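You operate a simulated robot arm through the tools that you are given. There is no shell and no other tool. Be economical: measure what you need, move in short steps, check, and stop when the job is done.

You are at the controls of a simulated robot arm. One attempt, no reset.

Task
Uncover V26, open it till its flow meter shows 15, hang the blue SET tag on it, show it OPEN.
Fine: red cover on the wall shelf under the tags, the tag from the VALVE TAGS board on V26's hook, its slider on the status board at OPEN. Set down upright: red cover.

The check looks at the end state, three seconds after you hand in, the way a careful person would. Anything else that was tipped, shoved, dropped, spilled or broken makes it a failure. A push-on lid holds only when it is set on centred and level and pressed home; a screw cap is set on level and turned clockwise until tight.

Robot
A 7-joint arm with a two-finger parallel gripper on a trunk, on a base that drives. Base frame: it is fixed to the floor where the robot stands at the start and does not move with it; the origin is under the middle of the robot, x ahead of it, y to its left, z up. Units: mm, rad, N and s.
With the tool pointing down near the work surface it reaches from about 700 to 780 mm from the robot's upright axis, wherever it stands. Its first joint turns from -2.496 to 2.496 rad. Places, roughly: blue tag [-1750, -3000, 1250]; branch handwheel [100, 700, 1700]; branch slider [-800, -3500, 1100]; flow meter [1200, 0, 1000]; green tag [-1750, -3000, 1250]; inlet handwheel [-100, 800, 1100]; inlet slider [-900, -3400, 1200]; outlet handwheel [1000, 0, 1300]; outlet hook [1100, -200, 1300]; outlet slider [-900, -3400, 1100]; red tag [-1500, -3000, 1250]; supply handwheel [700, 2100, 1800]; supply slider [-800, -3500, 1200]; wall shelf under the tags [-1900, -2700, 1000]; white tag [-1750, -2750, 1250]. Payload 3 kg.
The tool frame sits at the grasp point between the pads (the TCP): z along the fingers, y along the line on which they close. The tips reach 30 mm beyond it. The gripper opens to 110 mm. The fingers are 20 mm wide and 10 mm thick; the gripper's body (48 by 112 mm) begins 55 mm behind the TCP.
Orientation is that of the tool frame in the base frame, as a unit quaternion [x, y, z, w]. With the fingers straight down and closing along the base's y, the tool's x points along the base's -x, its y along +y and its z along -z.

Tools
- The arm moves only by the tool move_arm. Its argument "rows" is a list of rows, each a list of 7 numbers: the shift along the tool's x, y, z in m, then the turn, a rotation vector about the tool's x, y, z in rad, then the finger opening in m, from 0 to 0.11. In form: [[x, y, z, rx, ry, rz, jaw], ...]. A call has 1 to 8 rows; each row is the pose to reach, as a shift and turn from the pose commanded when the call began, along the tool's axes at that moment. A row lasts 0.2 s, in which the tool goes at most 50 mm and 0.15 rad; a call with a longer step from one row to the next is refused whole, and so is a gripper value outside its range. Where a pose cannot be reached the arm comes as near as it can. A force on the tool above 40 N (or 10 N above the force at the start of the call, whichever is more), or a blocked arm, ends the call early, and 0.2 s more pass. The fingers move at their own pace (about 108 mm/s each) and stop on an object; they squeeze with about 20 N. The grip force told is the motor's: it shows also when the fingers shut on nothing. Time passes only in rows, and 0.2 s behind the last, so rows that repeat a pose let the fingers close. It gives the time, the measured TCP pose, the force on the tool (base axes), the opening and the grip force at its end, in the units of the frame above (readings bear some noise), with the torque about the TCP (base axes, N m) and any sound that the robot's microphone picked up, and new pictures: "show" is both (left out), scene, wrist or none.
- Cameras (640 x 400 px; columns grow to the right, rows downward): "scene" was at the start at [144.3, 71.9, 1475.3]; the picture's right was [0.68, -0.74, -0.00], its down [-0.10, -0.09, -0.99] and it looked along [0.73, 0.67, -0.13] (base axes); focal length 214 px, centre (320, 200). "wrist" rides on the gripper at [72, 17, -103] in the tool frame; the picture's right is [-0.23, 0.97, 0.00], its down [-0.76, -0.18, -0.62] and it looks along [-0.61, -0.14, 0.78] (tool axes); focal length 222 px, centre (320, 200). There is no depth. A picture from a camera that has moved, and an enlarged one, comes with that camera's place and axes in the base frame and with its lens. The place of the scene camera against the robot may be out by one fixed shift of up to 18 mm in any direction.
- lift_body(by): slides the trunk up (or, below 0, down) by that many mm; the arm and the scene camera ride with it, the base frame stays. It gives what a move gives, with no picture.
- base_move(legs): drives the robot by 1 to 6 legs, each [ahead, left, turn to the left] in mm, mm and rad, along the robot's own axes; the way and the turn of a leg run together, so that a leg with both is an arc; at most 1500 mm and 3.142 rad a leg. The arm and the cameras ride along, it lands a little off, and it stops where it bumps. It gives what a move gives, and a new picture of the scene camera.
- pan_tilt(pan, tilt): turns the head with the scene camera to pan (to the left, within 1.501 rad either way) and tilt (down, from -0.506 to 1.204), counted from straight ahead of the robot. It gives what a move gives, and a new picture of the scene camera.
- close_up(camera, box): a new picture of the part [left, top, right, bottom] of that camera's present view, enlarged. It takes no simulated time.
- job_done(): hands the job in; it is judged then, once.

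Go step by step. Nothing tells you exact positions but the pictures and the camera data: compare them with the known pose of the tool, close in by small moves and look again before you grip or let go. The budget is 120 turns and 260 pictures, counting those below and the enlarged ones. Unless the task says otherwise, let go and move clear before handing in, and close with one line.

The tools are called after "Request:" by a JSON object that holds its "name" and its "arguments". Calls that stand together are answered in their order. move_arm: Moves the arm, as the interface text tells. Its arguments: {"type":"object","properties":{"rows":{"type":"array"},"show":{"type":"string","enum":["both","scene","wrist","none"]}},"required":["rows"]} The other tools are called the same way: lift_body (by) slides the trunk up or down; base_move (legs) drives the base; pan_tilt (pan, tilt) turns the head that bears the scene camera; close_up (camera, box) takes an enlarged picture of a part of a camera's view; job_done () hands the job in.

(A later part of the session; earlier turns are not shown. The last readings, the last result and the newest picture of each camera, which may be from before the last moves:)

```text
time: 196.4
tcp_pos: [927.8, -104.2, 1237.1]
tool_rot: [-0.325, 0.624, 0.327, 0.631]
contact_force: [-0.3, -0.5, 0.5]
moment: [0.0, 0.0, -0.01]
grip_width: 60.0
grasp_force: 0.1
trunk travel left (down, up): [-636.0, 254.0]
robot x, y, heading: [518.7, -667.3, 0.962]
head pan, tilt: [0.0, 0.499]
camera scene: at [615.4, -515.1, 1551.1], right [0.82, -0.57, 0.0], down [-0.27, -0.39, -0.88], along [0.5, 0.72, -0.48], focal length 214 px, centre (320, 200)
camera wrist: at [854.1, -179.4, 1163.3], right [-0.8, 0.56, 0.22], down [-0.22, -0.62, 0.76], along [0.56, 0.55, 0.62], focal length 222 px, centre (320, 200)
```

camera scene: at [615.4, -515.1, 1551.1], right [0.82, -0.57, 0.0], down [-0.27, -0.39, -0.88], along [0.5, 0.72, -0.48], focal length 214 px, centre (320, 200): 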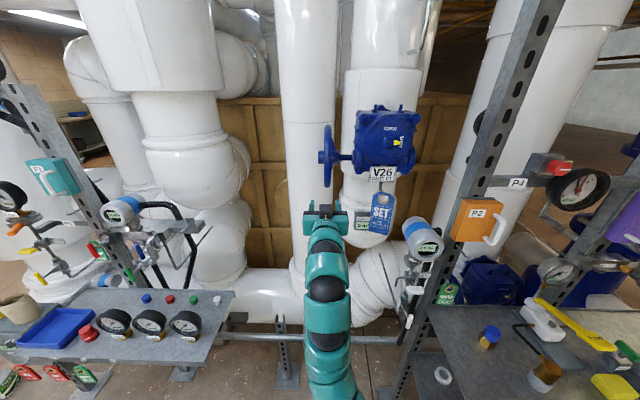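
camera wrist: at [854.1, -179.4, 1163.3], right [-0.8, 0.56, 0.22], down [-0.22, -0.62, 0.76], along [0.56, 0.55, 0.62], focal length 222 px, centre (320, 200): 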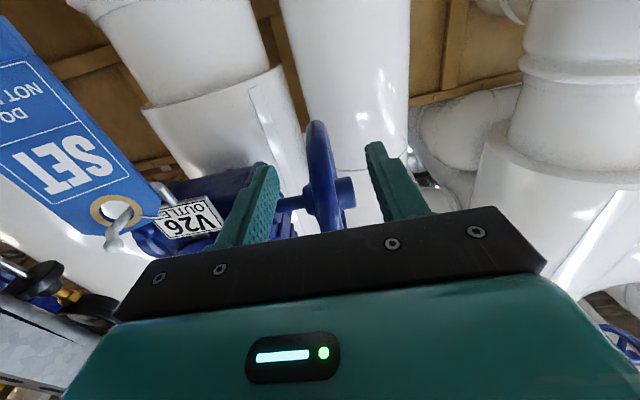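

Request:
{"name": "close_up", "arguments": {"camera": "wrist", "box": [220, 90, 420, 240]}}

Request:
{"name": "close_up", "arguments": {"camera": "scene", "box": [290, 100, 430, 250]}}

```text
2.67 times, centred on (320, 165) of wrist
camera zoom: at [854.1, -179.4, 1163.3], right [-0.8, 0.56, 0.22], down [-0.22, -0.62, 0.76], along [0.56, 0.55, 0.62], focal length 592 px, centre (320, 293)
```

zoom: 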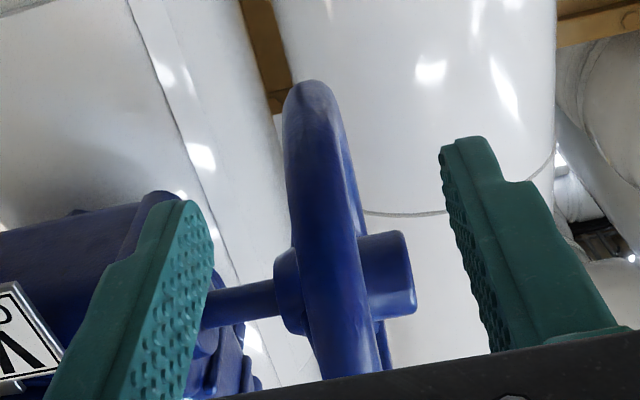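

```text
2.67 times, centred on (360, 175) of scene
camera zoom: at [615.4, -515.1, 1551.1], right [0.82, -0.57, 0.0], down [-0.27, -0.39, -0.88], along [0.5, 0.72, -0.48], focal length 572 px, centre (213, 267)
```

zoom: 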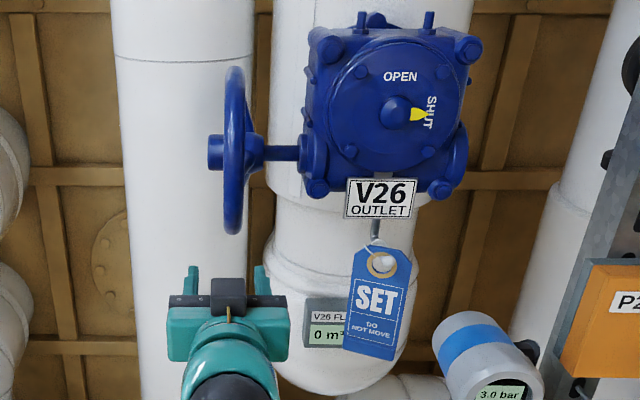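

The wheel is nicely edge-on between the fingers: centre ≈ (1017,10,1345), rim radius ≈ 85. Opening = near side goes up. I'll grip the near rim ~35° below horizontal.

Request:
{"name": "move_arm", "arguments": {"rows": [[-0.03, -0.004, 0, 0, 0, 0, 0.06], [-0.059, -0.0075, 0.01, 0, 0, 0, 0.06], [-0.059, -0.0075, 0.04, 0, 0, 0, 0.06], [-0.059, -0.0075, 0.06, 0, 0, 0, 0.06], [-0.059, -0.0075, 0.06, 0, 0, 0, 0.06]]}}

Request:
{"name": "close_up", "arguments": {"camera": "wrist", "box": [220, 90, 420, 240]}}

Request:
{"name": "close_up", "arguments": {"camera": "scene", "box": [290, 100, 430, 250]}}

```text
time: 197.6
tcp_pos: [965.8, -60.1, 1296.0]
tool_rot: [-0.325, 0.624, 0.327, 0.631]
contact_force: [-0.3, -0.3, -0.3]
moment: [0.02, 0.03, 0.01]
grip_width: 59.8
grasp_force: 0.1
trunk travel left (down, up): [-636.0, 254.0]
robot x, y, heading: [520.7, -665.6, 0.964]
head pan, tilt: [0.0, 0.499]
camera scene: at [615.3, -515.1, 1551.1], right [0.82, -0.57, 0.0], down [-0.27, -0.39, -0.88], along [0.5, 0.72, -0.48], focal length 214 px, centre (320, 200)
camera wrist: at [893.3, -133.9, 1222.2], right [-0.8, 0.56, 0.22], down [-0.22, -0.62, 0.76], along [0.56, 0.55, 0.62], focal length 222 px, centre (320, 200)
```

scene: 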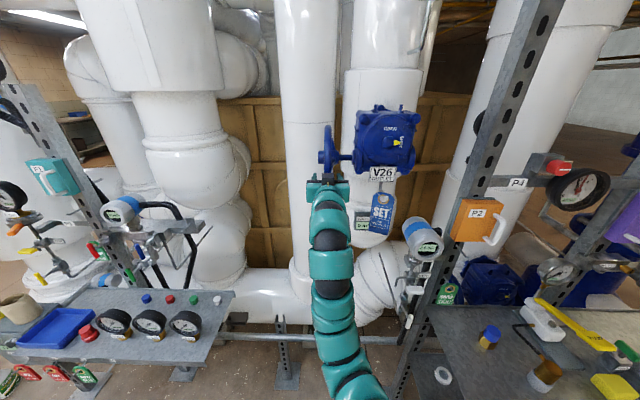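
wrist: 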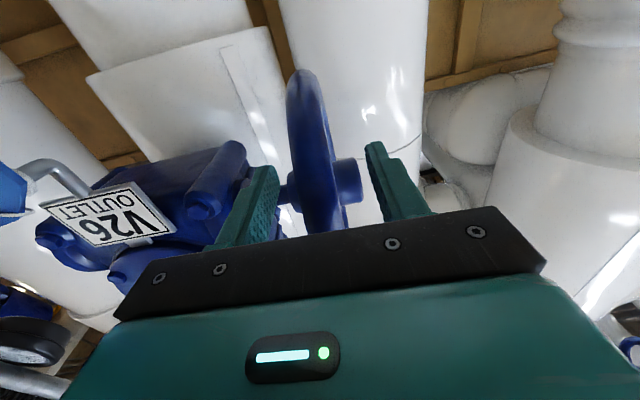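

```text
2.67 times, centred on (320, 165) of wrist
camera zoom: at [893.3, -133.9, 1222.2], right [-0.8, 0.56, 0.22], down [-0.22, -0.62, 0.76], along [0.56, 0.55, 0.62], focal length 592 px, centre (320, 293)
```

zoom: 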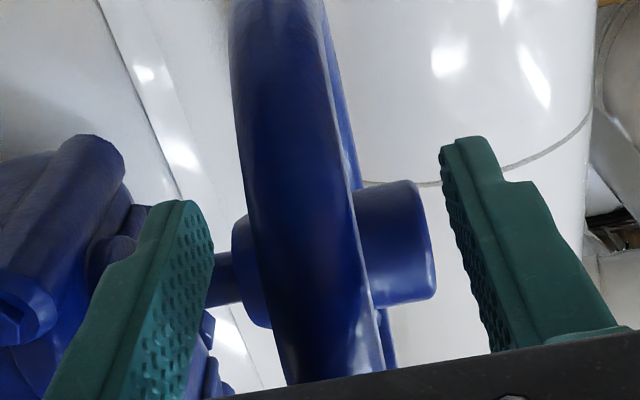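

```text
2.67 times, centred on (360, 175) of scene
camera zoom: at [615.3, -515.1, 1551.1], right [0.82, -0.57, 0.0], down [-0.27, -0.39, -0.88], along [0.5, 0.72, -0.48], focal length 572 px, centre (213, 267)
```

zoom: 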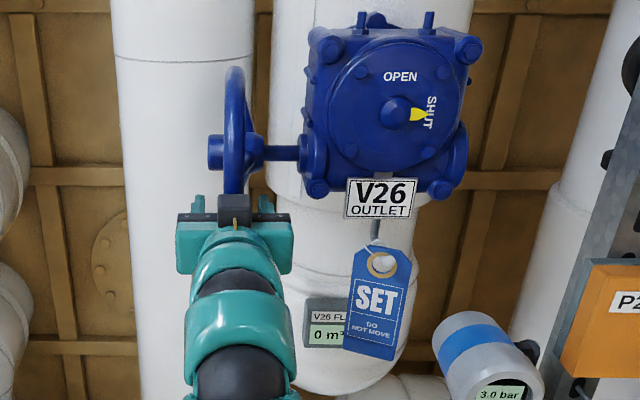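

Advance 17 mm and close on the rim.

Request:
{"name": "move_arm", "arguments": {"rows": [[0, 0, 0.01, 0, 0, 0, 0.06], [0, 0, 0.017, 0, 0, 0, 0.06], [0, 0, 0.017, 0, 0, 0, 0.03], [0, 0, 0.017, 0, 0, 0, 0.01], [0, 0, 0.017, 0, 0, 0, 0.01]]}}

Request:
{"name": "close_up", "arguments": {"camera": "wrist", "box": [220, 90, 420, 240]}}

```text
time: 198.8
tcp_pos: [978.3, -45.7, 1294.4]
tool_rot: [-0.325, 0.624, 0.326, 0.631]
contact_force: [0.6, -1.4, -1.8]
moment: [-0.41, -0.47, -0.55]
grip_width: 22.0
grasp_force: 45.4
trunk travel left (down, up): [-636.0, 254.0]
robot x, y, heading: [522.3, -666.6, 0.962]
head pan, tilt: [0.0, 0.499]
camera scene: at [615.8, -515.1, 1551.0], right [0.82, -0.57, 0.0], down [-0.27, -0.39, -0.88], along [0.5, 0.72, -0.48], focal length 214 px, centre (320, 200)
camera wrist: at [903.9, -120.8, 1221.7], right [-0.8, 0.56, 0.22], down [-0.22, -0.62, 0.76], along [0.56, 0.55, 0.61], focal length 222 px, centre (320, 200)
```

scene: 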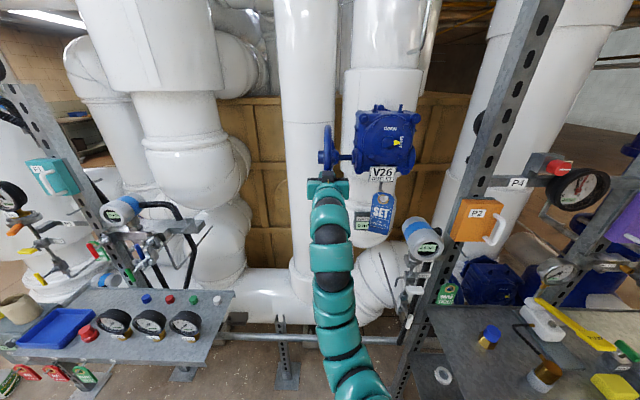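
wrist: 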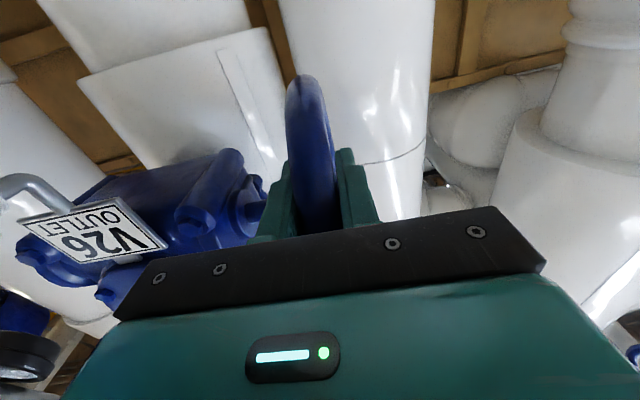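

```text
2.67 times, centred on (320, 165) of wrist
camera zoom: at [903.9, -120.8, 1221.7], right [-0.8, 0.56, 0.22], down [-0.22, -0.62, 0.76], along [0.56, 0.55, 0.61], focal length 592 px, centre (320, 293)
```

zoom: 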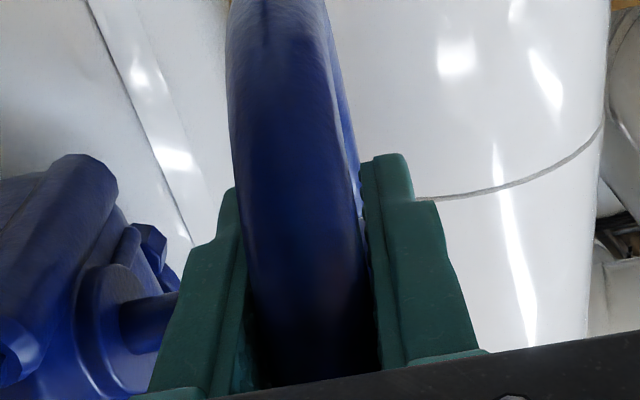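

Gripped. Move the rim up along its arc by ~15° and check flow and forces.

Request:
{"name": "move_arm", "arguments": {"rows": [[-0.0093, 0, -0.0061, 0, 0, 0, 0.01], [-0.0193, 0, -0.0108, 0, 0, 0, 0.01], [-0.0193, 0, -0.0108, 0, 0, 0, 0.01]], "show": "none"}}

Request:
{"name": "close_up", "arguments": {"camera": "scene", "box": [290, 100, 430, 250]}}

```text
time: 199.6
tcp_pos: [973.8, -53.4, 1312.1]
tool_rot: [-0.327, 0.625, 0.326, 0.629]
contact_force: [2.7, 3.2, -17.9]
moment: [-0.92, 0.07, -0.33]
grip_width: 22.0
grasp_force: 44.7
trunk travel left (down, up): [-636.0, 254.0]
robot x, y, heading: [522.3, -665.8, 0.963]
head pan, tilt: [0.0, 0.499]
```

```text
2.67 times, centred on (360, 175) of scene
camera zoom: at [617.2, -512.6, 1550.6], right [0.82, -0.57, 0.0], down [-0.27, -0.4, -0.88], along [0.5, 0.72, -0.48], focal length 572 px, centre (213, 267)
```

zoom: 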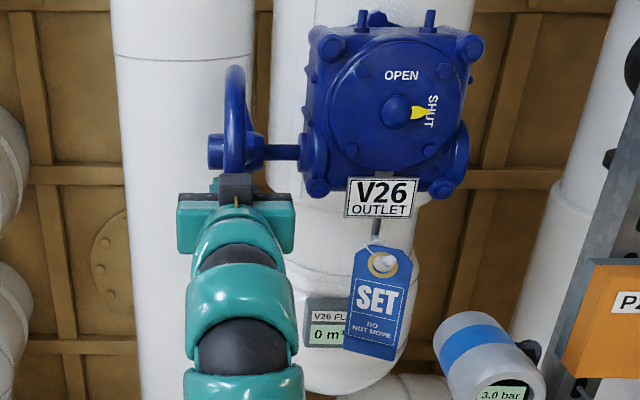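

Resistance is ~18 N as expected from turning. Continue the stroke to about +26°.

Request:
{"name": "move_arm", "arguments": {"rows": [[-0.0166, 0, -0.0047, 0, 0, 0, 0.01], [-0.0343, 0, -0.006, 0, 0, 0, 0.01], [-0.0518, 0, -0.0035, 0, 0, 0, 0.01], [-0.0684, 0, 0.0026, 0, 0, 0, 0.01], [-0.0684, 0, 0.0026, 0, 0, 0, 0.01]], "show": "wrist"}}

Request:
{"name": "close_up", "arguments": {"camera": "scene", "box": [290, 100, 430, 250]}}

```text
time: 200.2
tcp_pos: [970.2, -56.3, 1333.7]
tool_rot: [-0.326, 0.629, 0.324, 0.626]
contact_force: [5.8, 6.6, -6.4]
moment: [-0.21, 0.6, 0.3]
grip_width: 21.7
grasp_force: 44.9
trunk travel left (down, up): [-636.0, 254.0]
robot x, y, heading: [522.5, -665.3, 0.965]
head pan, tilt: [0.0, 0.499]
stopped in row 2: the force on the tool passed its limit at 50 N (the readings are from after the stop); the commanded pose is now the measured one
camera wrist: at [895.6, -132.0, 1262.6], right [-0.8, 0.56, 0.23], down [-0.21, -0.61, 0.77], along [0.57, 0.56, 0.6], focal length 222 px, centre (320, 200)
```

wrist: 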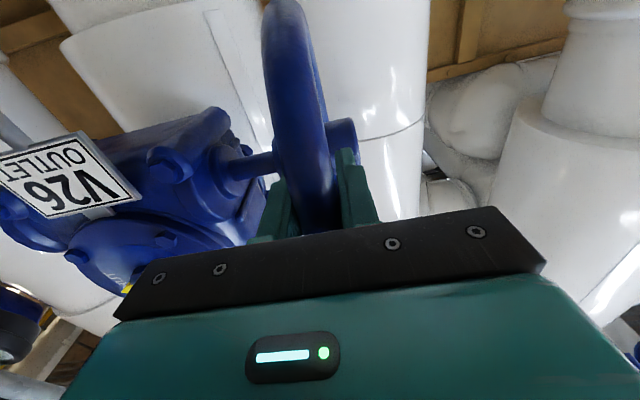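

```text
2.67 times, centred on (360, 175) of scene
camera zoom: at [617.2, -512.9, 1551.1], right [0.82, -0.57, 0.0], down [-0.27, -0.39, -0.88], along [0.5, 0.72, -0.48], focal length 572 px, centre (213, 267)
```

zoom: 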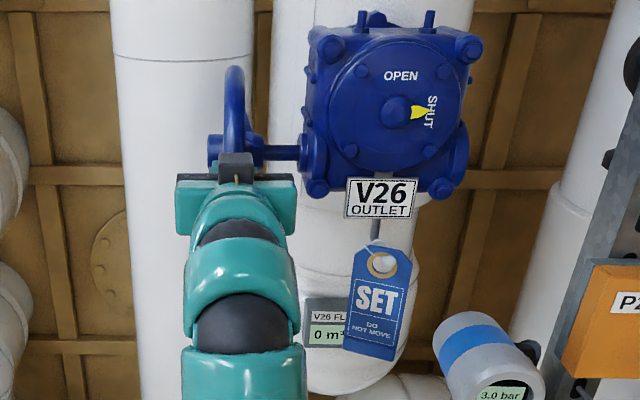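

The stop came at 50 N; I need to know whether the wheel turned or the fingers slid. Zoom on the wheel.

Request:
{"name": "close_up", "arguments": {"camera": "scene", "box": [310, 115, 370, 185]}}

Request:
{"name": "close_up", "arguments": {"camera": "wrist", "box": [220, 60, 420, 240]}}

```text
5.71 times, centred on (340, 150) of scene
camera zoom: at [617.2, -512.9, 1551.1], right [0.82, -0.57, 0.0], down [-0.27, -0.39, -0.88], along [0.5, 0.72, -0.48], focal length 1226 px, centre (206, 486)
```

zoom: 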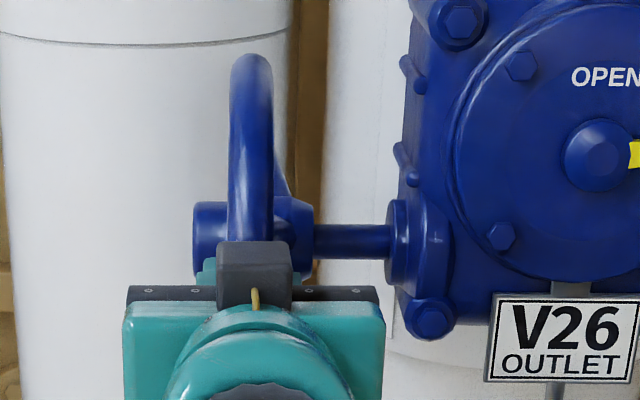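

```text
2.22 times, centred on (320, 150) of wrist
camera zoom: at [895.6, -132.0, 1262.6], right [-0.8, 0.56, 0.23], down [-0.21, -0.61, 0.77], along [0.57, 0.56, 0.6], focal length 494 px, centre (320, 311)
```

zoom: 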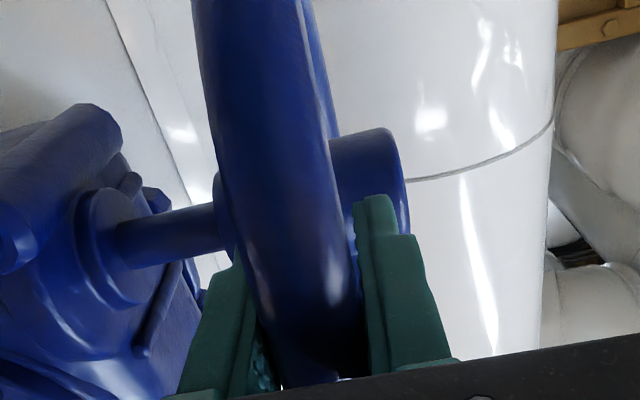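

Unclear. I'll push up slowly (about 2.5 mm per row) to see whether resistance is just speed-dependent.

Request:
{"name": "move_arm", "arguments": {"rows": [[-0.002, 0, 0, 0, 0, 0, 0.01], [-0.004, 0, 0, 0, 0, 0, 0.01], [-0.006, 0, 0, 0, 0, 0, 0.01], [-0.008, 0, 0, 0, 0, 0, 0.01], [-0.01, 0, 0, 0, 0, 0, 0.01], [-0.012, 0, 0, 0, 0, 0, 0.01]], "show": "none"}}

Request:
{"name": "close_up", "arguments": {"camera": "scene", "box": [310, 115, 370, 185]}}

```text
time: 200.9
tcp_pos: [970.4, -55.4, 1334.1]
tool_rot: [-0.33, 0.632, 0.323, 0.622]
contact_force: [3.1, -0.1, -6.6]
moment: [-0.09, 0.77, 0.15]
grip_width: 21.7
grasp_force: 45.0
trunk travel left (down, up): [-636.0, 254.0]
robot x, y, heading: [520.6, -666.9, 0.962]
head pan, tilt: [0.0, 0.499]
stopped in row 3: the force on the tool passed its limit at 44 N (the readings are from after the stop); the commanded pose is now the measured one
```

```text
5.71 times, centred on (340, 150) of scene
camera zoom: at [616.7, -514.5, 1551.3], right [0.82, -0.57, 0.0], down [-0.27, -0.39, -0.88], along [0.5, 0.72, -0.48], focal length 1226 px, centre (206, 486)
```

zoom: 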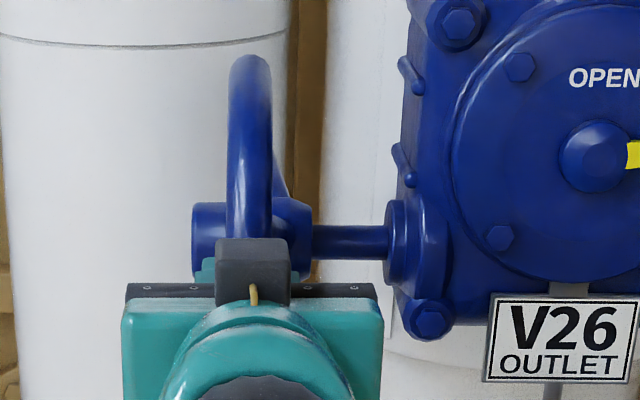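

Hard stop upward. Test the other direction: move down slowly 20 mm and watch the flow.

Request:
{"name": "move_arm", "arguments": {"rows": [[0.003, 0, 0, 0, 0, 0, 0.01], [0.006, 0, 0.001, 0, 0, 0, 0.01], [0.01, 0, 0.002, 0, 0, 0, 0.01], [0.014, 0, 0.003, 0, 0, 0, 0.01], [0.018, 0, 0.005, 0, 0, 0, 0.01], [0.022, 0, 0.006, 0, 0, 0, 0.01], [0.026, 0, 0.008, 0, 0, 0, 0.01]], "show": "none"}}

Request:
{"name": "close_up", "arguments": {"camera": "scene", "box": [290, 110, 410, 235]}}

```text
time: 202.5
tcp_pos: [971.8, -53.8, 1312.0]
tool_rot: [-0.328, 0.63, 0.324, 0.625]
contact_force: [0.8, -8.9, 15.7]
moment: [0.54, -0.81, -0.06]
grip_width: 22.0
grasp_force: 44.5
trunk travel left (down, up): [-636.0, 254.0]
robot x, y, heading: [525.0, -668.0, 0.962]
head pan, tilt: [0.0, 0.499]
```

```text
3.20 times, centred on (350, 172) of scene
camera zoom: at [613.8, -518.9, 1551.5], right [0.82, -0.57, 0.0], down [-0.27, -0.39, -0.88], along [0.5, 0.72, -0.48], focal length 686 px, centre (224, 288)
```

zoom: 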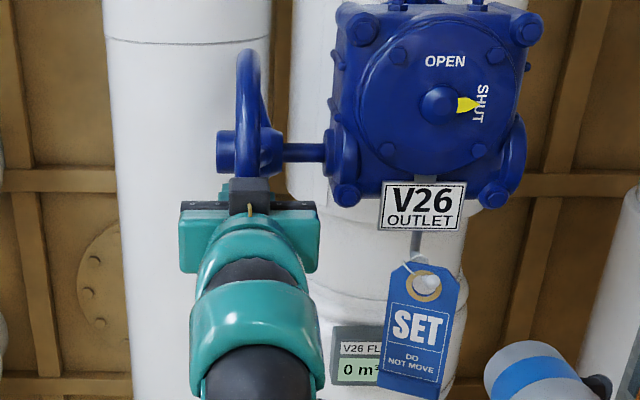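

The fingers merely slide (±16 N) on the rim; upward they jammed on a spoke without turning the wheel. I'll test the other direction by getting above that spoke and pressing down.

Request:
{"name": "move_arm", "arguments": {"rows": [[0, 0, 0, 0, 0, 0, 0.05], [0, 0, -0.03, 0, 0, 0, 0.05], [-0.03, 0, -0.06, 0, 0, 0, 0.05], [-0.07, 0, -0.06, 0, 0, 0, 0.05], [-0.085, 0, -0.04, 0, 0, 0, 0.05], [-0.085, 0, 0.0, 0, 0, 0, 0.05], [-0.085, 0, 0.011, 0, 0, 0, 0.05]]}}

Request:
{"name": "close_up", "arguments": {"camera": "wrist", "box": [220, 0, 420, 240]}}

Request:
{"name": "close_up", "arguments": {"camera": "scene", "box": [310, 100, 370, 185]}}

```text
time: 204.1
tcp_pos: [979.7, -41.6, 1395.0]
tool_rot: [-0.329, 0.63, 0.323, 0.625]
contact_force: [0.4, -0.2, -0.9]
moment: [0.0, -0.01, 0.01]
grip_width: 50.1
grasp_force: 0.0
trunk travel left (down, up): [-636.0, 254.0]
robot x, y, heading: [521.8, -665.2, 0.965]
head pan, tilt: [0.0, 0.499]
camera scene: at [615.0, -515.5, 1551.1], right [0.82, -0.57, 0.0], down [-0.27, -0.39, -0.88], along [0.5, 0.72, -0.48], focal length 214 px, centre (320, 200)
camera wrist: at [905.5, -117.5, 1324.6], right [-0.8, 0.56, 0.22], down [-0.21, -0.6, 0.77], along [0.57, 0.57, 0.6], focal length 222 px, centre (320, 200)
```

scene: 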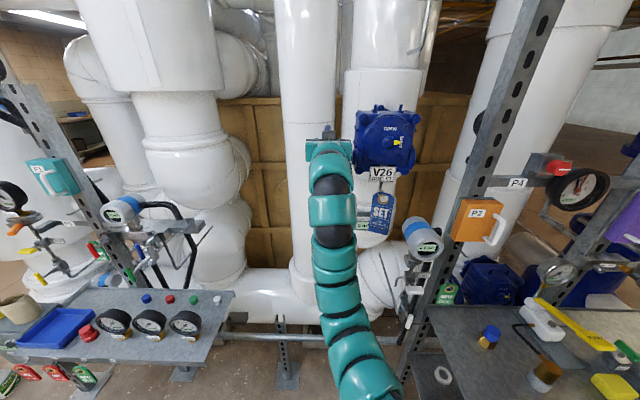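
wrist: 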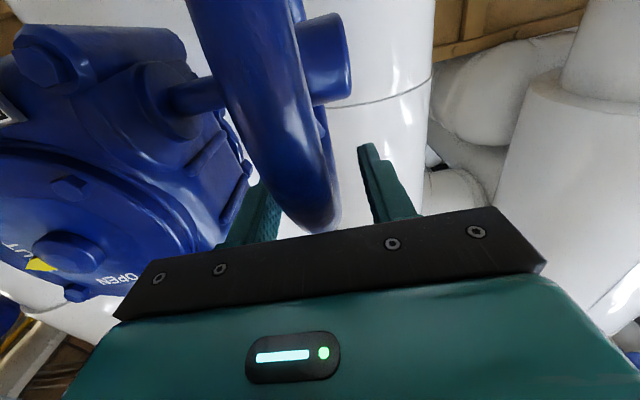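

```text
1.67 times, centred on (320, 120) of wrist
camera zoom: at [905.5, -117.5, 1324.6], right [-0.8, 0.56, 0.22], down [-0.21, -0.6, 0.77], along [0.57, 0.57, 0.6], focal length 370 px, centre (320, 333)
```

zoom: 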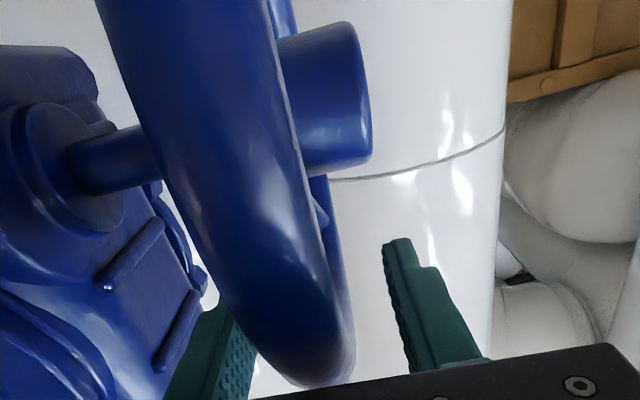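

```text
4.71 times, centred on (340, 142) of scene
camera zoom: at [615.0, -515.5, 1551.1], right [0.82, -0.57, 0.0], down [-0.27, -0.39, -0.88], along [0.5, 0.72, -0.48], focal length 1009 px, centre (226, 471)
```

zoom: 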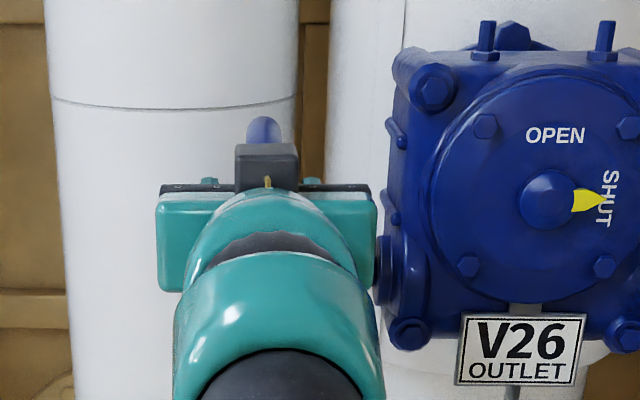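

Now slide down the rim unclamped until meeting the spoke, then press.

Request:
{"name": "move_arm", "arguments": {"rows": [[0.005, 0, -0.004, 0, 0, 0, 0.035], [0.01, 0, -0.007, 0, 0, 0, 0.03], [0.015, 0, -0.009, 0, 0, 0, 0.03], [0.02, 0, -0.011, 0, 0, 0, 0.03], [0.025, 0, -0.013, 0, 0, 0, 0.03], [0.03, 0, -0.014, 0, 0, 0, 0.03], [0.035, 0, -0.015, 0, 0, 0, 0.03]], "show": "none"}}

Request:
{"name": "close_up", "arguments": {"camera": "scene", "box": [290, 90, 410, 235]}}

```text
time: 205.7
tcp_pos: [971.9, -54.9, 1361.9]
tool_rot: [-0.328, 0.63, 0.324, 0.625]
contact_force: [1.7, -0.5, 10.9]
moment: [0.18, -0.38, 0.1]
grip_width: 31.1
grasp_force: 1.0
trunk travel left (down, up): [-636.0, 254.0]
robot x, y, heading: [523.2, -662.9, 0.957]
head pan, tilt: [0.0, 0.499]
```

```text
2.76 times, centred on (350, 162) of scene
camera zoom: at [614.9, -516.7, 1551.5], right [0.82, -0.57, 0.0], down [-0.27, -0.39, -0.88], along [0.5, 0.72, -0.48], focal length 592 px, centre (237, 303)
```

zoom: 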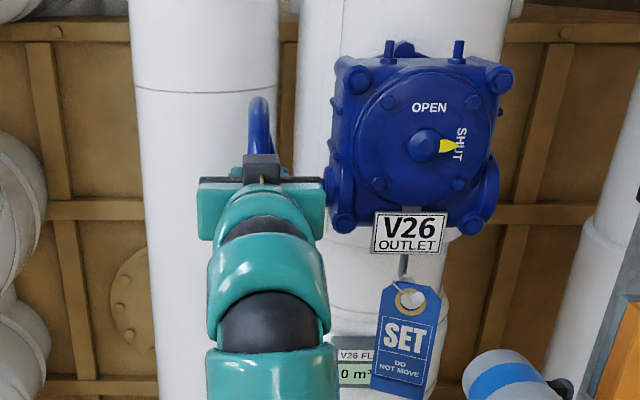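

Contact with the spoke from above at z≈1352. Press down slowly.

Request:
{"name": "move_arm", "arguments": {"rows": [[0.003, 0, 0, 0, 0, 0, 0.03], [0.006, 0, 0, 0, 0, 0, 0.03], [0.009, 0, 0, 0, 0, 0, 0.03], [0.012, 0, 0, 0, 0, 0, 0.03], [0.016, 0, 0, 0, 0, 0, 0.03], [0.02, 0, 0.001, 0, 0, 0, 0.03], [0.024, 0, 0.002, 0, 0, 0, 0.03], [0.028, 0, 0.004, 0, 0, 0, 0.03]], "show": "none"}}

Request:
{"name": "close_up", "arguments": {"camera": "scene", "box": [290, 90, 410, 235]}}

```text
time: 207.5
tcp_pos: [976.0, -56.4, 1334.5]
tool_rot: [-0.326, 0.631, 0.324, 0.625]
contact_force: [9.8, -19.8, 7.3]
moment: [0.21, -0.21, -0.83]
grip_width: 39.9
grasp_force: 10.5
trunk travel left (down, up): [-636.0, 254.0]
robot x, y, heading: [522.1, -664.4, 0.964]
head pan, tilt: [0.0, 0.499]
```

```text
2.76 times, centred on (350, 162) of scene
camera zoom: at [616.8, -520.3, 1551.5], right [0.82, -0.57, 0.0], down [-0.27, -0.39, -0.88], along [0.5, 0.72, -0.48], focal length 592 px, centre (237, 303)
```

zoom: 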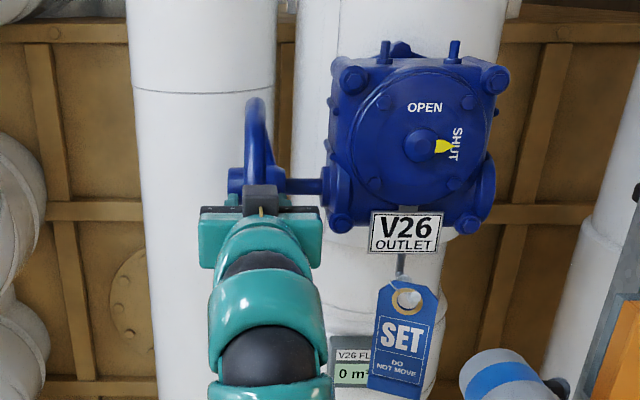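

Request:
{"name": "close_up", "arguments": {"camera": "scene", "box": [315, 100, 405, 180]}}

Request:
{"name": "move_arm", "arguments": {"rows": [[0, 0, 0, 0, 0, 0, 0.06], [0, 0, -0.03, 0, 0, 0, 0.06], [0, 0, -0.07, 0, 0, 0, 0.06], [0, 0, -0.1, 0, 0, 0, 0.06]], "show": "wrist"}}

Request:
{"name": "close_up", "arguments": {"camera": "scene", "box": [290, 90, 410, 235]}}

```text
5.00 times, centred on (360, 140) of scene
camera zoom: at [616.8, -520.3, 1551.5], right [0.82, -0.57, 0.0], down [-0.27, -0.39, -0.88], along [0.5, 0.72, -0.48], focal length 1072 px, centre (120, 500)
```

zoom: 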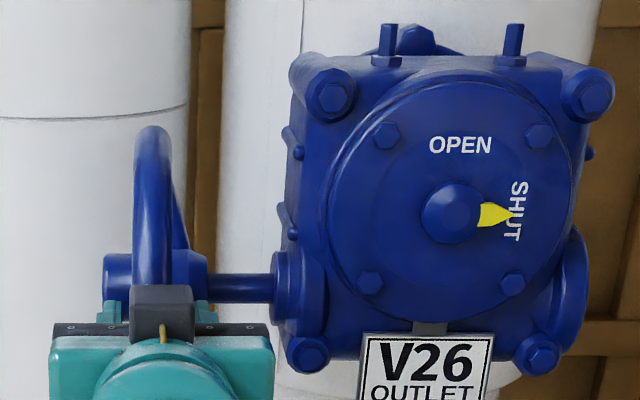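

```text
time: 208.5
tcp_pos: [917.5, -133.5, 1332.4]
tool_rot: [-0.329, 0.631, 0.322, 0.624]
contact_force: [0.1, -0.5, -0.6]
moment: [0.0, 0.0, 0.03]
grip_width: 59.9
grasp_force: 0.0
trunk travel left (down, up): [-636.0, 254.0]
robot x, y, heading: [521.2, -666.1, 0.97]
head pan, tilt: [0.0, 0.499]
camera wrist: at [841.9, -210.6, 1262.0], right [-0.8, 0.56, 0.22], down [-0.21, -0.6, 0.77], along [0.57, 0.57, 0.6], focal length 222 px, centre (320, 200)
```

wrist: 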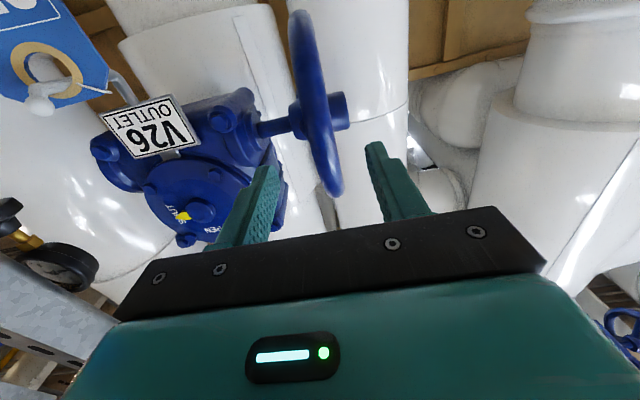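

```text
2.76 times, centred on (350, 162) of scene
camera zoom: at [614.9, -515.6, 1551.2], right [0.82, -0.57, 0.0], down [-0.27, -0.39, -0.88], along [0.5, 0.72, -0.48], focal length 592 px, centre (237, 303)
```

zoom: 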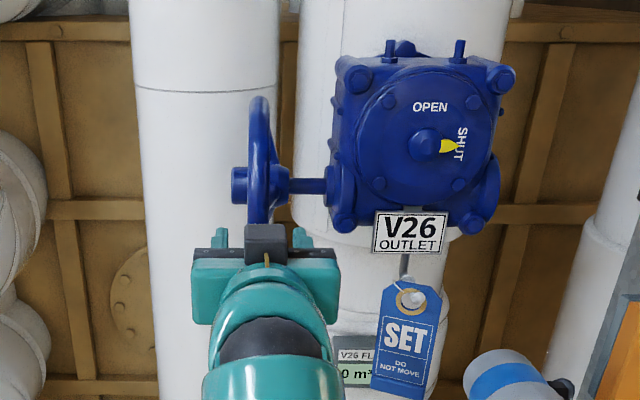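

The pointer still shows SHUT. Unclamped, the fingers wedged past the spoke. Repeat the downward test clamped tightly just above the spoke.

Request:
{"name": "move_arm", "arguments": {"rows": [[-0.03, 0, 0, 0, 0, 0, 0.06], [-0.058, 0, 0.03, 0, 0, 0, 0.06], [-0.058, 0, 0.07, 0, 0, 0, 0.06], [-0.058, 0, 0.103, 0, 0, 0, 0.06], [-0.058, 0, 0.103, 0, 0, 0, 0.03], [-0.058, 0, 0.103, 0, 0, 0, 0.01], [-0.058, 0, 0.103, 0, 0, 0, 0.01]], "show": "wrist"}}

Request:
{"name": "move_arm", "arguments": {"rows": [[0.004, 0, -0.0015, 0, 0, 0, 0.01], [0.008, 0, -0.003, 0, 0, 0, 0.01], [0.012, 0, -0.0045, 0, 0, 0, 0.01], [0.016, 0, -0.006, 0, 0, 0, 0.01], [0.02, 0, -0.007, 0, 0, 0, 0.01], [0.024, 0, -0.008, 0, 0, 0, 0.01], [0.028, 0, -0.009, 0, 0, 0, 0.01], [0.032, 0, -0.009, 0, 0, 0, 0.01]], "show": "wrist"}}

Request:
{"name": "close_up", "arguments": {"camera": "scene", "box": [290, 90, 410, 235]}}

```text
time: 210.1
tcp_pos: [975.6, -50.5, 1388.7]
tool_rot: [-0.329, 0.631, 0.324, 0.623]
contact_force: [1.5, 3.2, 3.6]
moment: [0.0, 1.1, -0.73]
grip_width: 22.0
grasp_force: 44.8
trunk travel left (down, up): [-636.0, 254.0]
robot x, y, heading: [523.8, -665.5, 0.96]
head pan, tilt: [0.0, 0.499]
camera wrist: at [900.9, -125.2, 1318.9], right [-0.8, 0.56, 0.23], down [-0.21, -0.6, 0.77], along [0.57, 0.57, 0.6], focal length 222 px, centre (320, 200)
```

wrist: 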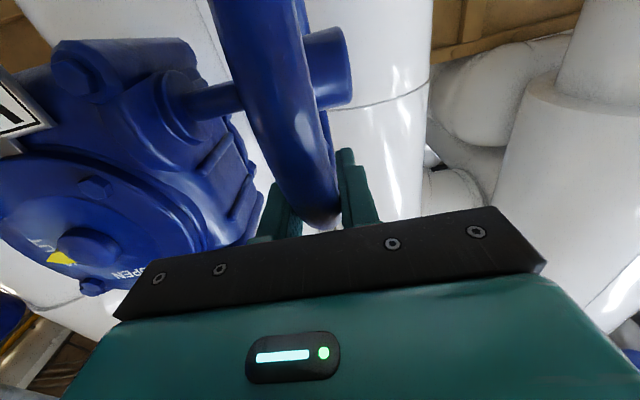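

```text
time: 211.9
tcp_pos: [969.8, -57.2, 1360.8]
tool_rot: [-0.327, 0.631, 0.323, 0.625]
contact_force: [10.9, 9.0, 34.3]
moment: [-0.16, 0.87, -0.07]
grip_width: 21.6
grasp_force: 45.0
trunk travel left (down, up): [-636.0, 254.0]
robot x, y, heading: [518.2, -665.3, 0.965]
head pan, tilt: [0.0, 0.499]
camera wrist: at [894.9, -133.3, 1289.6], right [-0.8, 0.56, 0.23], down [-0.21, -0.61, 0.77], along [0.57, 0.56, 0.6], focal length 222 px, centre (320, 200)
```

wrist: 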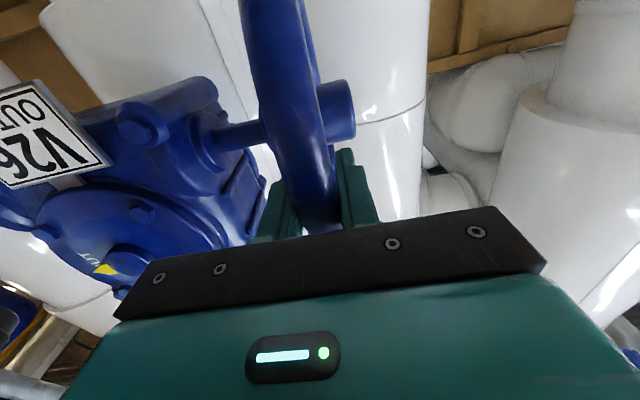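

```text
2.76 times, centred on (350, 162) of scene
camera zoom: at [615.1, -516.8, 1551.5], right [0.82, -0.57, 0.0], down [-0.27, -0.39, -0.88], along [0.5, 0.72, -0.48], focal length 592 px, centre (237, 303)
```

zoom: 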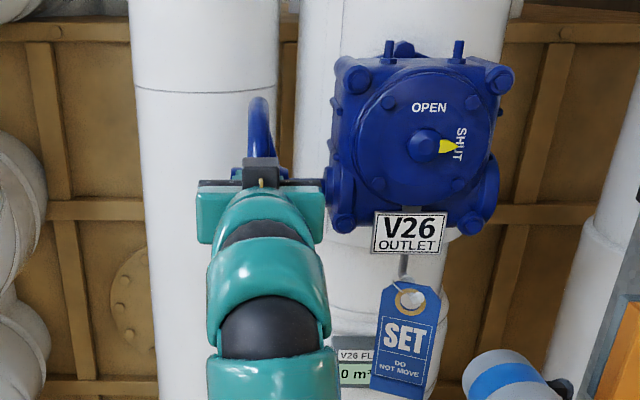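

Request:
{"name": "move_arm", "arguments": {"rows": [[0.001, 0, 0, 0, 0, 0, 0.01], [0.002, 0, 0, 0, 0, 0, 0.01], [0.003, 0, 0, 0, 0, 0, 0.01], [0.004, 0, 0, 0, 0, 0, 0.01], [0.005, 0, 0, 0, 0, 0, 0.01], [0.006, 0, 0, 0, 0, 0, 0.01], [0.007, 0, 0, 0, 0, 0, 0.01]], "show": "none"}}

Request:
{"name": "close_up", "arguments": {"camera": "scene", "box": [290, 90, 410, 235]}}

```text
time: 212.4
tcp_pos: [968.7, -57.2, 1359.9]
tool_rot: [-0.327, 0.629, 0.324, 0.626]
contact_force: [0.1, 0.5, 11.7]
moment: [-0.78, 1.3, -0.16]
grip_width: 21.6
grasp_force: 45.1
trunk travel left (down, up): [-636.0, 254.0]
robot x, y, heading: [520.4, -668.3, 0.964]
head pan, tilt: [0.0, 0.499]
stopped in row 2: the force on the tool passed its limit at 50 N (the readings are from after the stop); the commanded pose is now the measured one
```

```text
2.76 times, centred on (350, 162) of scene
camera zoom: at [614.5, -516.5, 1550.6], right [0.82, -0.57, 0.0], down [-0.27, -0.39, -0.88], along [0.5, 0.72, -0.48], focal length 592 px, centre (237, 303)
```

zoom: 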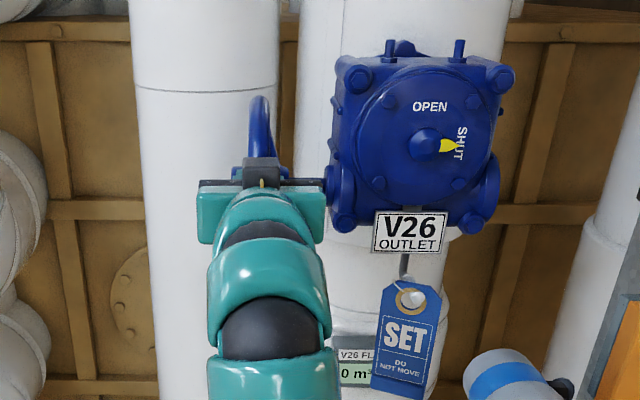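

Both directions block near mid-height. Check decisively whether the wheel follows the grip: compare spoke view before and after a slow 35 mm upward stroke from here.

Request:
{"name": "close_up", "arguments": {"camera": "scene", "box": [320, 110, 365, 150]}}

Request:
{"name": "move_arm", "arguments": {"rows": [[-0.005, 0, 0.0005, 0, 0, 0, 0.01], [-0.01, 0, 0.001, 0, 0, 0, 0.01], [-0.015, 0, 0.003, 0, 0, 0, 0.01], [-0.02, 0, 0.005, 0, 0, 0, 0.01], [-0.025, 0, 0.008, 0, 0, 0, 0.01], [-0.03, 0, 0.011, 0, 0, 0, 0.01], [-0.035, 0, 0.014, 0, 0, 0, 0.01]], "show": "none"}}

Request:
{"name": "close_up", "arguments": {"camera": "scene", "box": [320, 110, 365, 150]}}

```text
10.00 times, centred on (342, 130) of scene
camera zoom: at [614.5, -516.5, 1550.6], right [0.82, -0.57, 0.0], down [-0.27, -0.39, -0.88], along [0.5, 0.72, -0.48], focal length 2145 px, centre (95, 900)
```

zoom: 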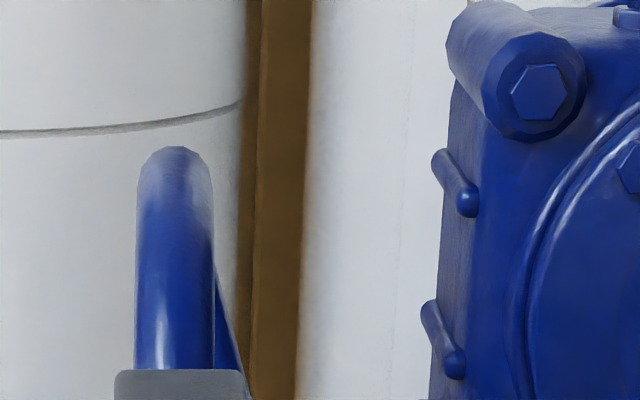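

```text
time: 214.0
tcp_pos: [979.5, -43.2, 1392.2]
tool_rot: [-0.327, 0.63, 0.323, 0.626]
contact_force: [-3.4, -6.5, -16.7]
moment: [-0.36, 1.14, -0.35]
grip_width: 22.3
grasp_force: 44.9
trunk travel left (down, up): [-636.0, 254.0]
robot x, y, heading: [523.2, -663.8, 0.962]
head pan, tilt: [0.0, 0.499]
```

```text
10.00 times, centred on (342, 130) of scene
camera zoom: at [616.3, -514.9, 1550.9], right [0.82, -0.57, 0.0], down [-0.27, -0.39, -0.88], along [0.5, 0.72, -0.48], focal length 2145 px, centre (95, 900)
```

zoom: 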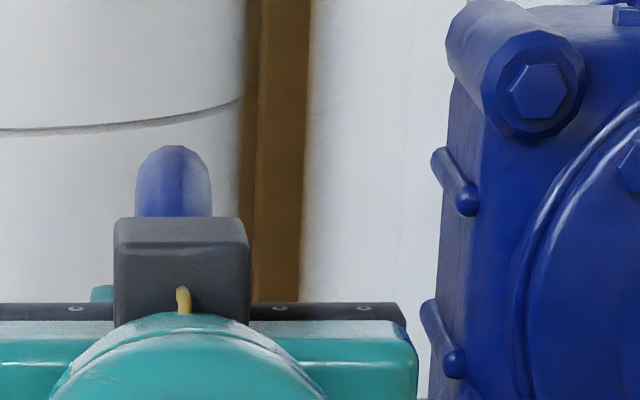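

The grip only slides, so more torque is needed: I'll go to the front of the wheel and turn it about its axis with the fingers between the spokes. Release, retract, raise, and drive back around.

Request:
{"name": "move_arm", "arguments": {"rows": [[0, 0, 0, 0, 0, 0, 0.05], [0, 0, -0.04, 0, 0, 0, 0.05], [0, 0, -0.08, 0, 0, 0, 0.05], [0, 0, -0.12, 0, 0, 0, 0.05], [0, 0, -0.15, 0, 0, 0, 0.05]], "show": "none"}}

Request:
{"name": "lift_body", "arguments": {"by": 80}}

Request:
{"name": "base_move", "arguments": {"legs": [[-99, -89, 0], [0, 0, -1.575], [-385, 398, 0], [-166, -67, 0]]}}

Request:
{"name": "base_move", "arguments": {"legs": [[0, 0, 0.61]]}}

Request:
{"name": "close_up", "arguments": {"camera": "scene", "box": [200, 180, 320, 300]}}

```text
time: 215.2
tcp_pos: [890.7, -167.1, 1395.1]
tool_rot: [-0.328, 0.629, 0.325, 0.626]
contact_force: [-0.2, 0.6, 0.2]
moment: [-0.03, -0.02, -0.02]
grip_width: 50.3
grasp_force: 0.0
trunk travel left (down, up): [-636.0, 254.0]
robot x, y, heading: [522.8, -666.2, 0.965]
head pan, tilt: [0.0, 0.499]
```

```text
time: 216.4
tcp_pos: [892.9, -167.6, 1473.2]
tool_rot: [-0.328, 0.63, 0.323, 0.626]
contact_force: [0.6, -0.3, 0.4]
moment: [0.01, 0.03, 0.01]
grip_width: 50.1
grasp_force: 0.1
trunk travel left (down, up): [-716.0, 174.0]
robot x, y, heading: [521.1, -667.8, 0.965]
head pan, tilt: [0.0, 0.499]
```

```text
time: 225.4
tcp_pos: [776.0, -586.6, 1473.6]
tool_rot: [0.215, 0.676, -0.215, 0.671]
contact_force: [-1.1, -0.2, 0.9]
moment: [0.02, 0.0, 0.02]
grip_width: 50.0
grasp_force: 0.0
trunk travel left (down, up): [-716.0, 174.0]
robot x, y, heading: [277.7, -209.0, -0.613]
head pan, tilt: [0.0, 0.499]
camera scene: at [415.5, -300.7, 1631.3], right [-0.57, -0.82, 0.0], down [-0.39, 0.28, -0.88], along [0.72, -0.5, -0.48], focal length 214 px, centre (320, 200)
```

scene: 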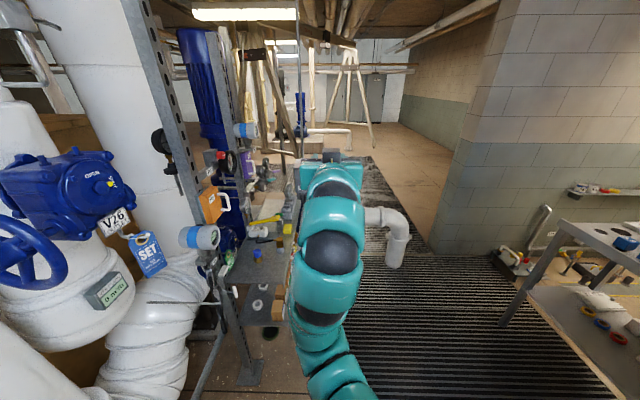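

```text
time: 227.4
tcp_pos: [903.1, -231.4, 1474.8]
tool_rot: [0.0, 0.71, -0.002, 0.705]
contact_force: [-0.8, 0.3, -0.8]
moment: [-0.01, 0.03, -0.02]
grip_width: 50.2
grasp_force: 0.1
trunk travel left (down, up): [-716.0, 174.0]
robot x, y, heading: [281.3, -212.0, 0.001]
head pan, tilt: [0.0, 0.499]
camera scene: at [448.2, -202.3, 1631.1], right [0.0, -1.0, 0.0], down [-0.48, 0.0, -0.88], along [0.88, 0.0, -0.48], focal length 214 px, centre (320, 200)
```

scene: 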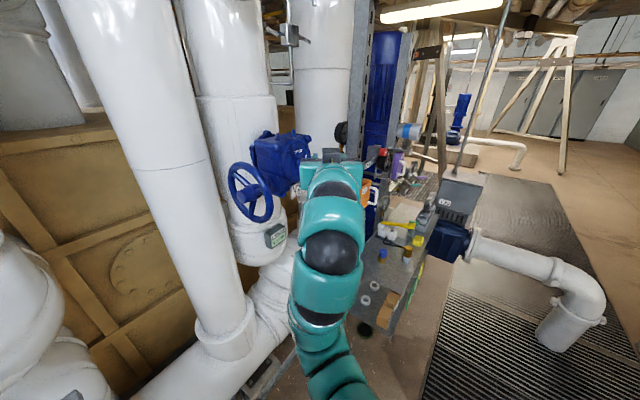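

```text
3.33 times, centred on (260, 240) of scene
camera zoom: at [448.2, -202.3, 1631.1], right [0.0, -1.0, 0.0], down [-0.48, 0.0, -0.88], along [0.88, 0.0, -0.48], focal length 715 px, centre (520, 67)
```

zoom: 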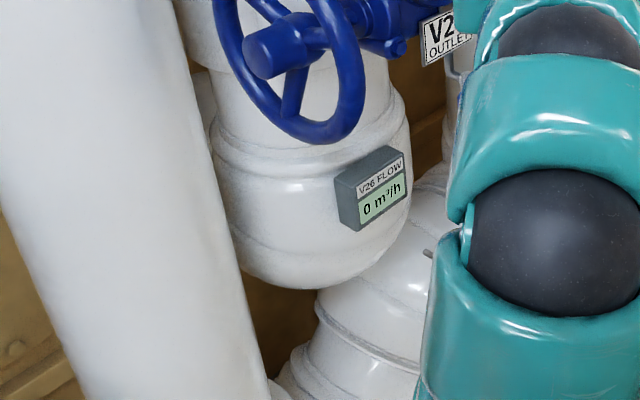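

Request:
{"name": "close_up", "arguments": {"camera": "scene", "box": [210, 120, 320, 230]}}

```text
3.64 times, centred on (265, 175) of scene
camera zoom: at [448.2, -202.3, 1631.1], right [0.0, -1.0, 0.0], down [-0.48, 0.0, -0.88], along [0.88, 0.0, -0.48], focal length 780 px, centre (520, 291)
```

zoom: 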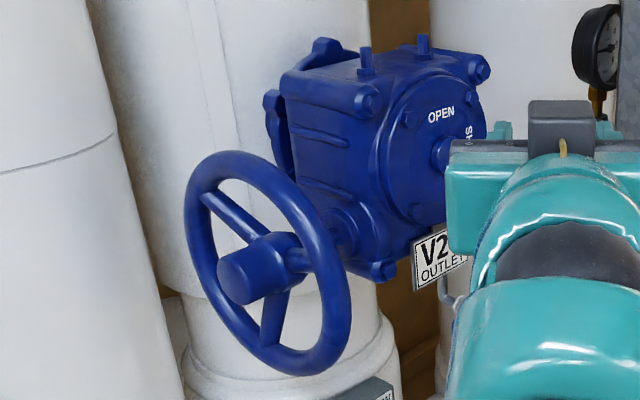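

The wheel hasn't moved: spokes at right, upper-left and down. I'll place the fingers through two gaps so each pushes a spoke, and rotate about the axis. First go to a stand-off in front of the wheel, yawed to its axis.

Request:
{"name": "move_arm", "arguments": {"rows": [[0, 0.04, -0.02, 0.08, 0, 0, 0.08], [0, 0.08, -0.04, 0.16, 0, 0, 0.08], [0, 0.12, -0.05, 0.25, 0, 0, 0.08], [0.01, 0.165, -0.05, 0.34, 0, 0, 0.08], [0.02, 0.21, -0.05, 0.43, 0, 0, 0.08], [0.04, 0.25, -0.045, 0.52, 0, 0, 0.08], [0.07, 0.285, -0.035, 0.607, 0, 0, 0.08], [0.1, 0.296, -0.02, 0.607, 0, 0, 0.08]], "show": "none"}}

Request:
{"name": "lift_body", "arguments": {"by": -10}}

Request:
{"name": "move_arm", "arguments": {"rows": [[0, 0, 0, 0, 0, 0.14, 0.085], [0, 0, 0, 0, 0, 0.28, 0.085], [0, 0, 0, 0, 0, 0.42, 0.085], [0, 0, 0, 0, 0, 0.56, 0.085], [0, 0, 0, 0, 0, 0.68, 0.085], [0, 0, 0, 0, 0, 0.68, 0.085]]}}

```text
time: 229.2
tcp_pos: [885.4, 65.9, 1375.4]
tool_rot: [0.211, 0.676, -0.214, 0.673]
contact_force: [-0.7, -0.1, 0.4]
moment: [0.02, -0.01, 0.02]
grip_width: 80.1
grasp_force: 0.0
trunk travel left (down, up): [-716.0, 174.0]
robot x, y, heading: [280.9, -211.8, 0.003]
head pan, tilt: [0.0, 0.499]
```

```text
time: 229.8
tcp_pos: [884.1, 63.6, 1365.5]
tool_rot: [0.212, 0.676, -0.215, 0.672]
contact_force: [-0.8, 0.2, -0.3]
moment: [-0.01, 0.01, 0.03]
grip_width: 79.9
grasp_force: 0.1
trunk travel left (down, up): [-706.0, 184.0]
robot x, y, heading: [282.9, -212.2, 0.002]
head pan, tilt: [0.0, 0.499]
```

```text
time: 231.2
tcp_pos: [885.2, 63.8, 1365.4]
tool_rot: [0.425, 0.567, 0.023, 0.705]
contact_force: [0.2, -0.6, -0.7]
moment: [0.04, 0.04, 0.06]
grip_width: 85.0
grasp_force: 0.0
trunk travel left (down, up): [-706.0, 184.0]
robot x, y, heading: [282.3, -212.0, -0.001]
head pan, tilt: [0.0, 0.499]
camera scene: at [448.2, -202.4, 1621.1], right [0.0, -1.0, 0.0], down [-0.48, 0.0, -0.88], along [0.88, 0.0, -0.48], focal length 214 px, centre (320, 200)
camera wrist: at [833.0, 171.4, 1320.2], right [0.36, 0.5, 0.79], down [-0.86, -0.15, 0.49], along [0.36, -0.85, 0.38], focal length 222 px, centre (320, 200)
```

scene: 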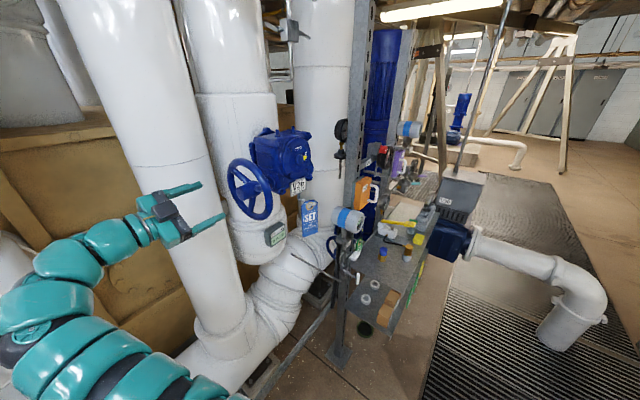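
wrist: 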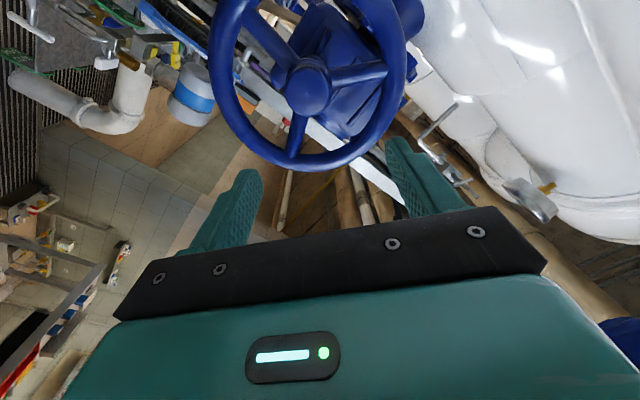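

Request:
{"name": "close_up", "arguments": {"camera": "wrist", "box": [200, 0, 430, 180]}}

```text
2.22 times, centred on (315, 90) of wrist
camera zoom: at [833.0, 171.4, 1320.2], right [0.36, 0.5, 0.79], down [-0.86, -0.15, 0.49], along [0.36, -0.85, 0.38], focal length 494 px, centre (331, 444)
```

zoom: 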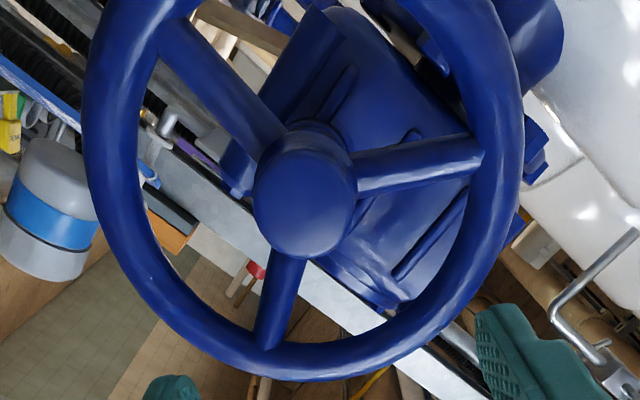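

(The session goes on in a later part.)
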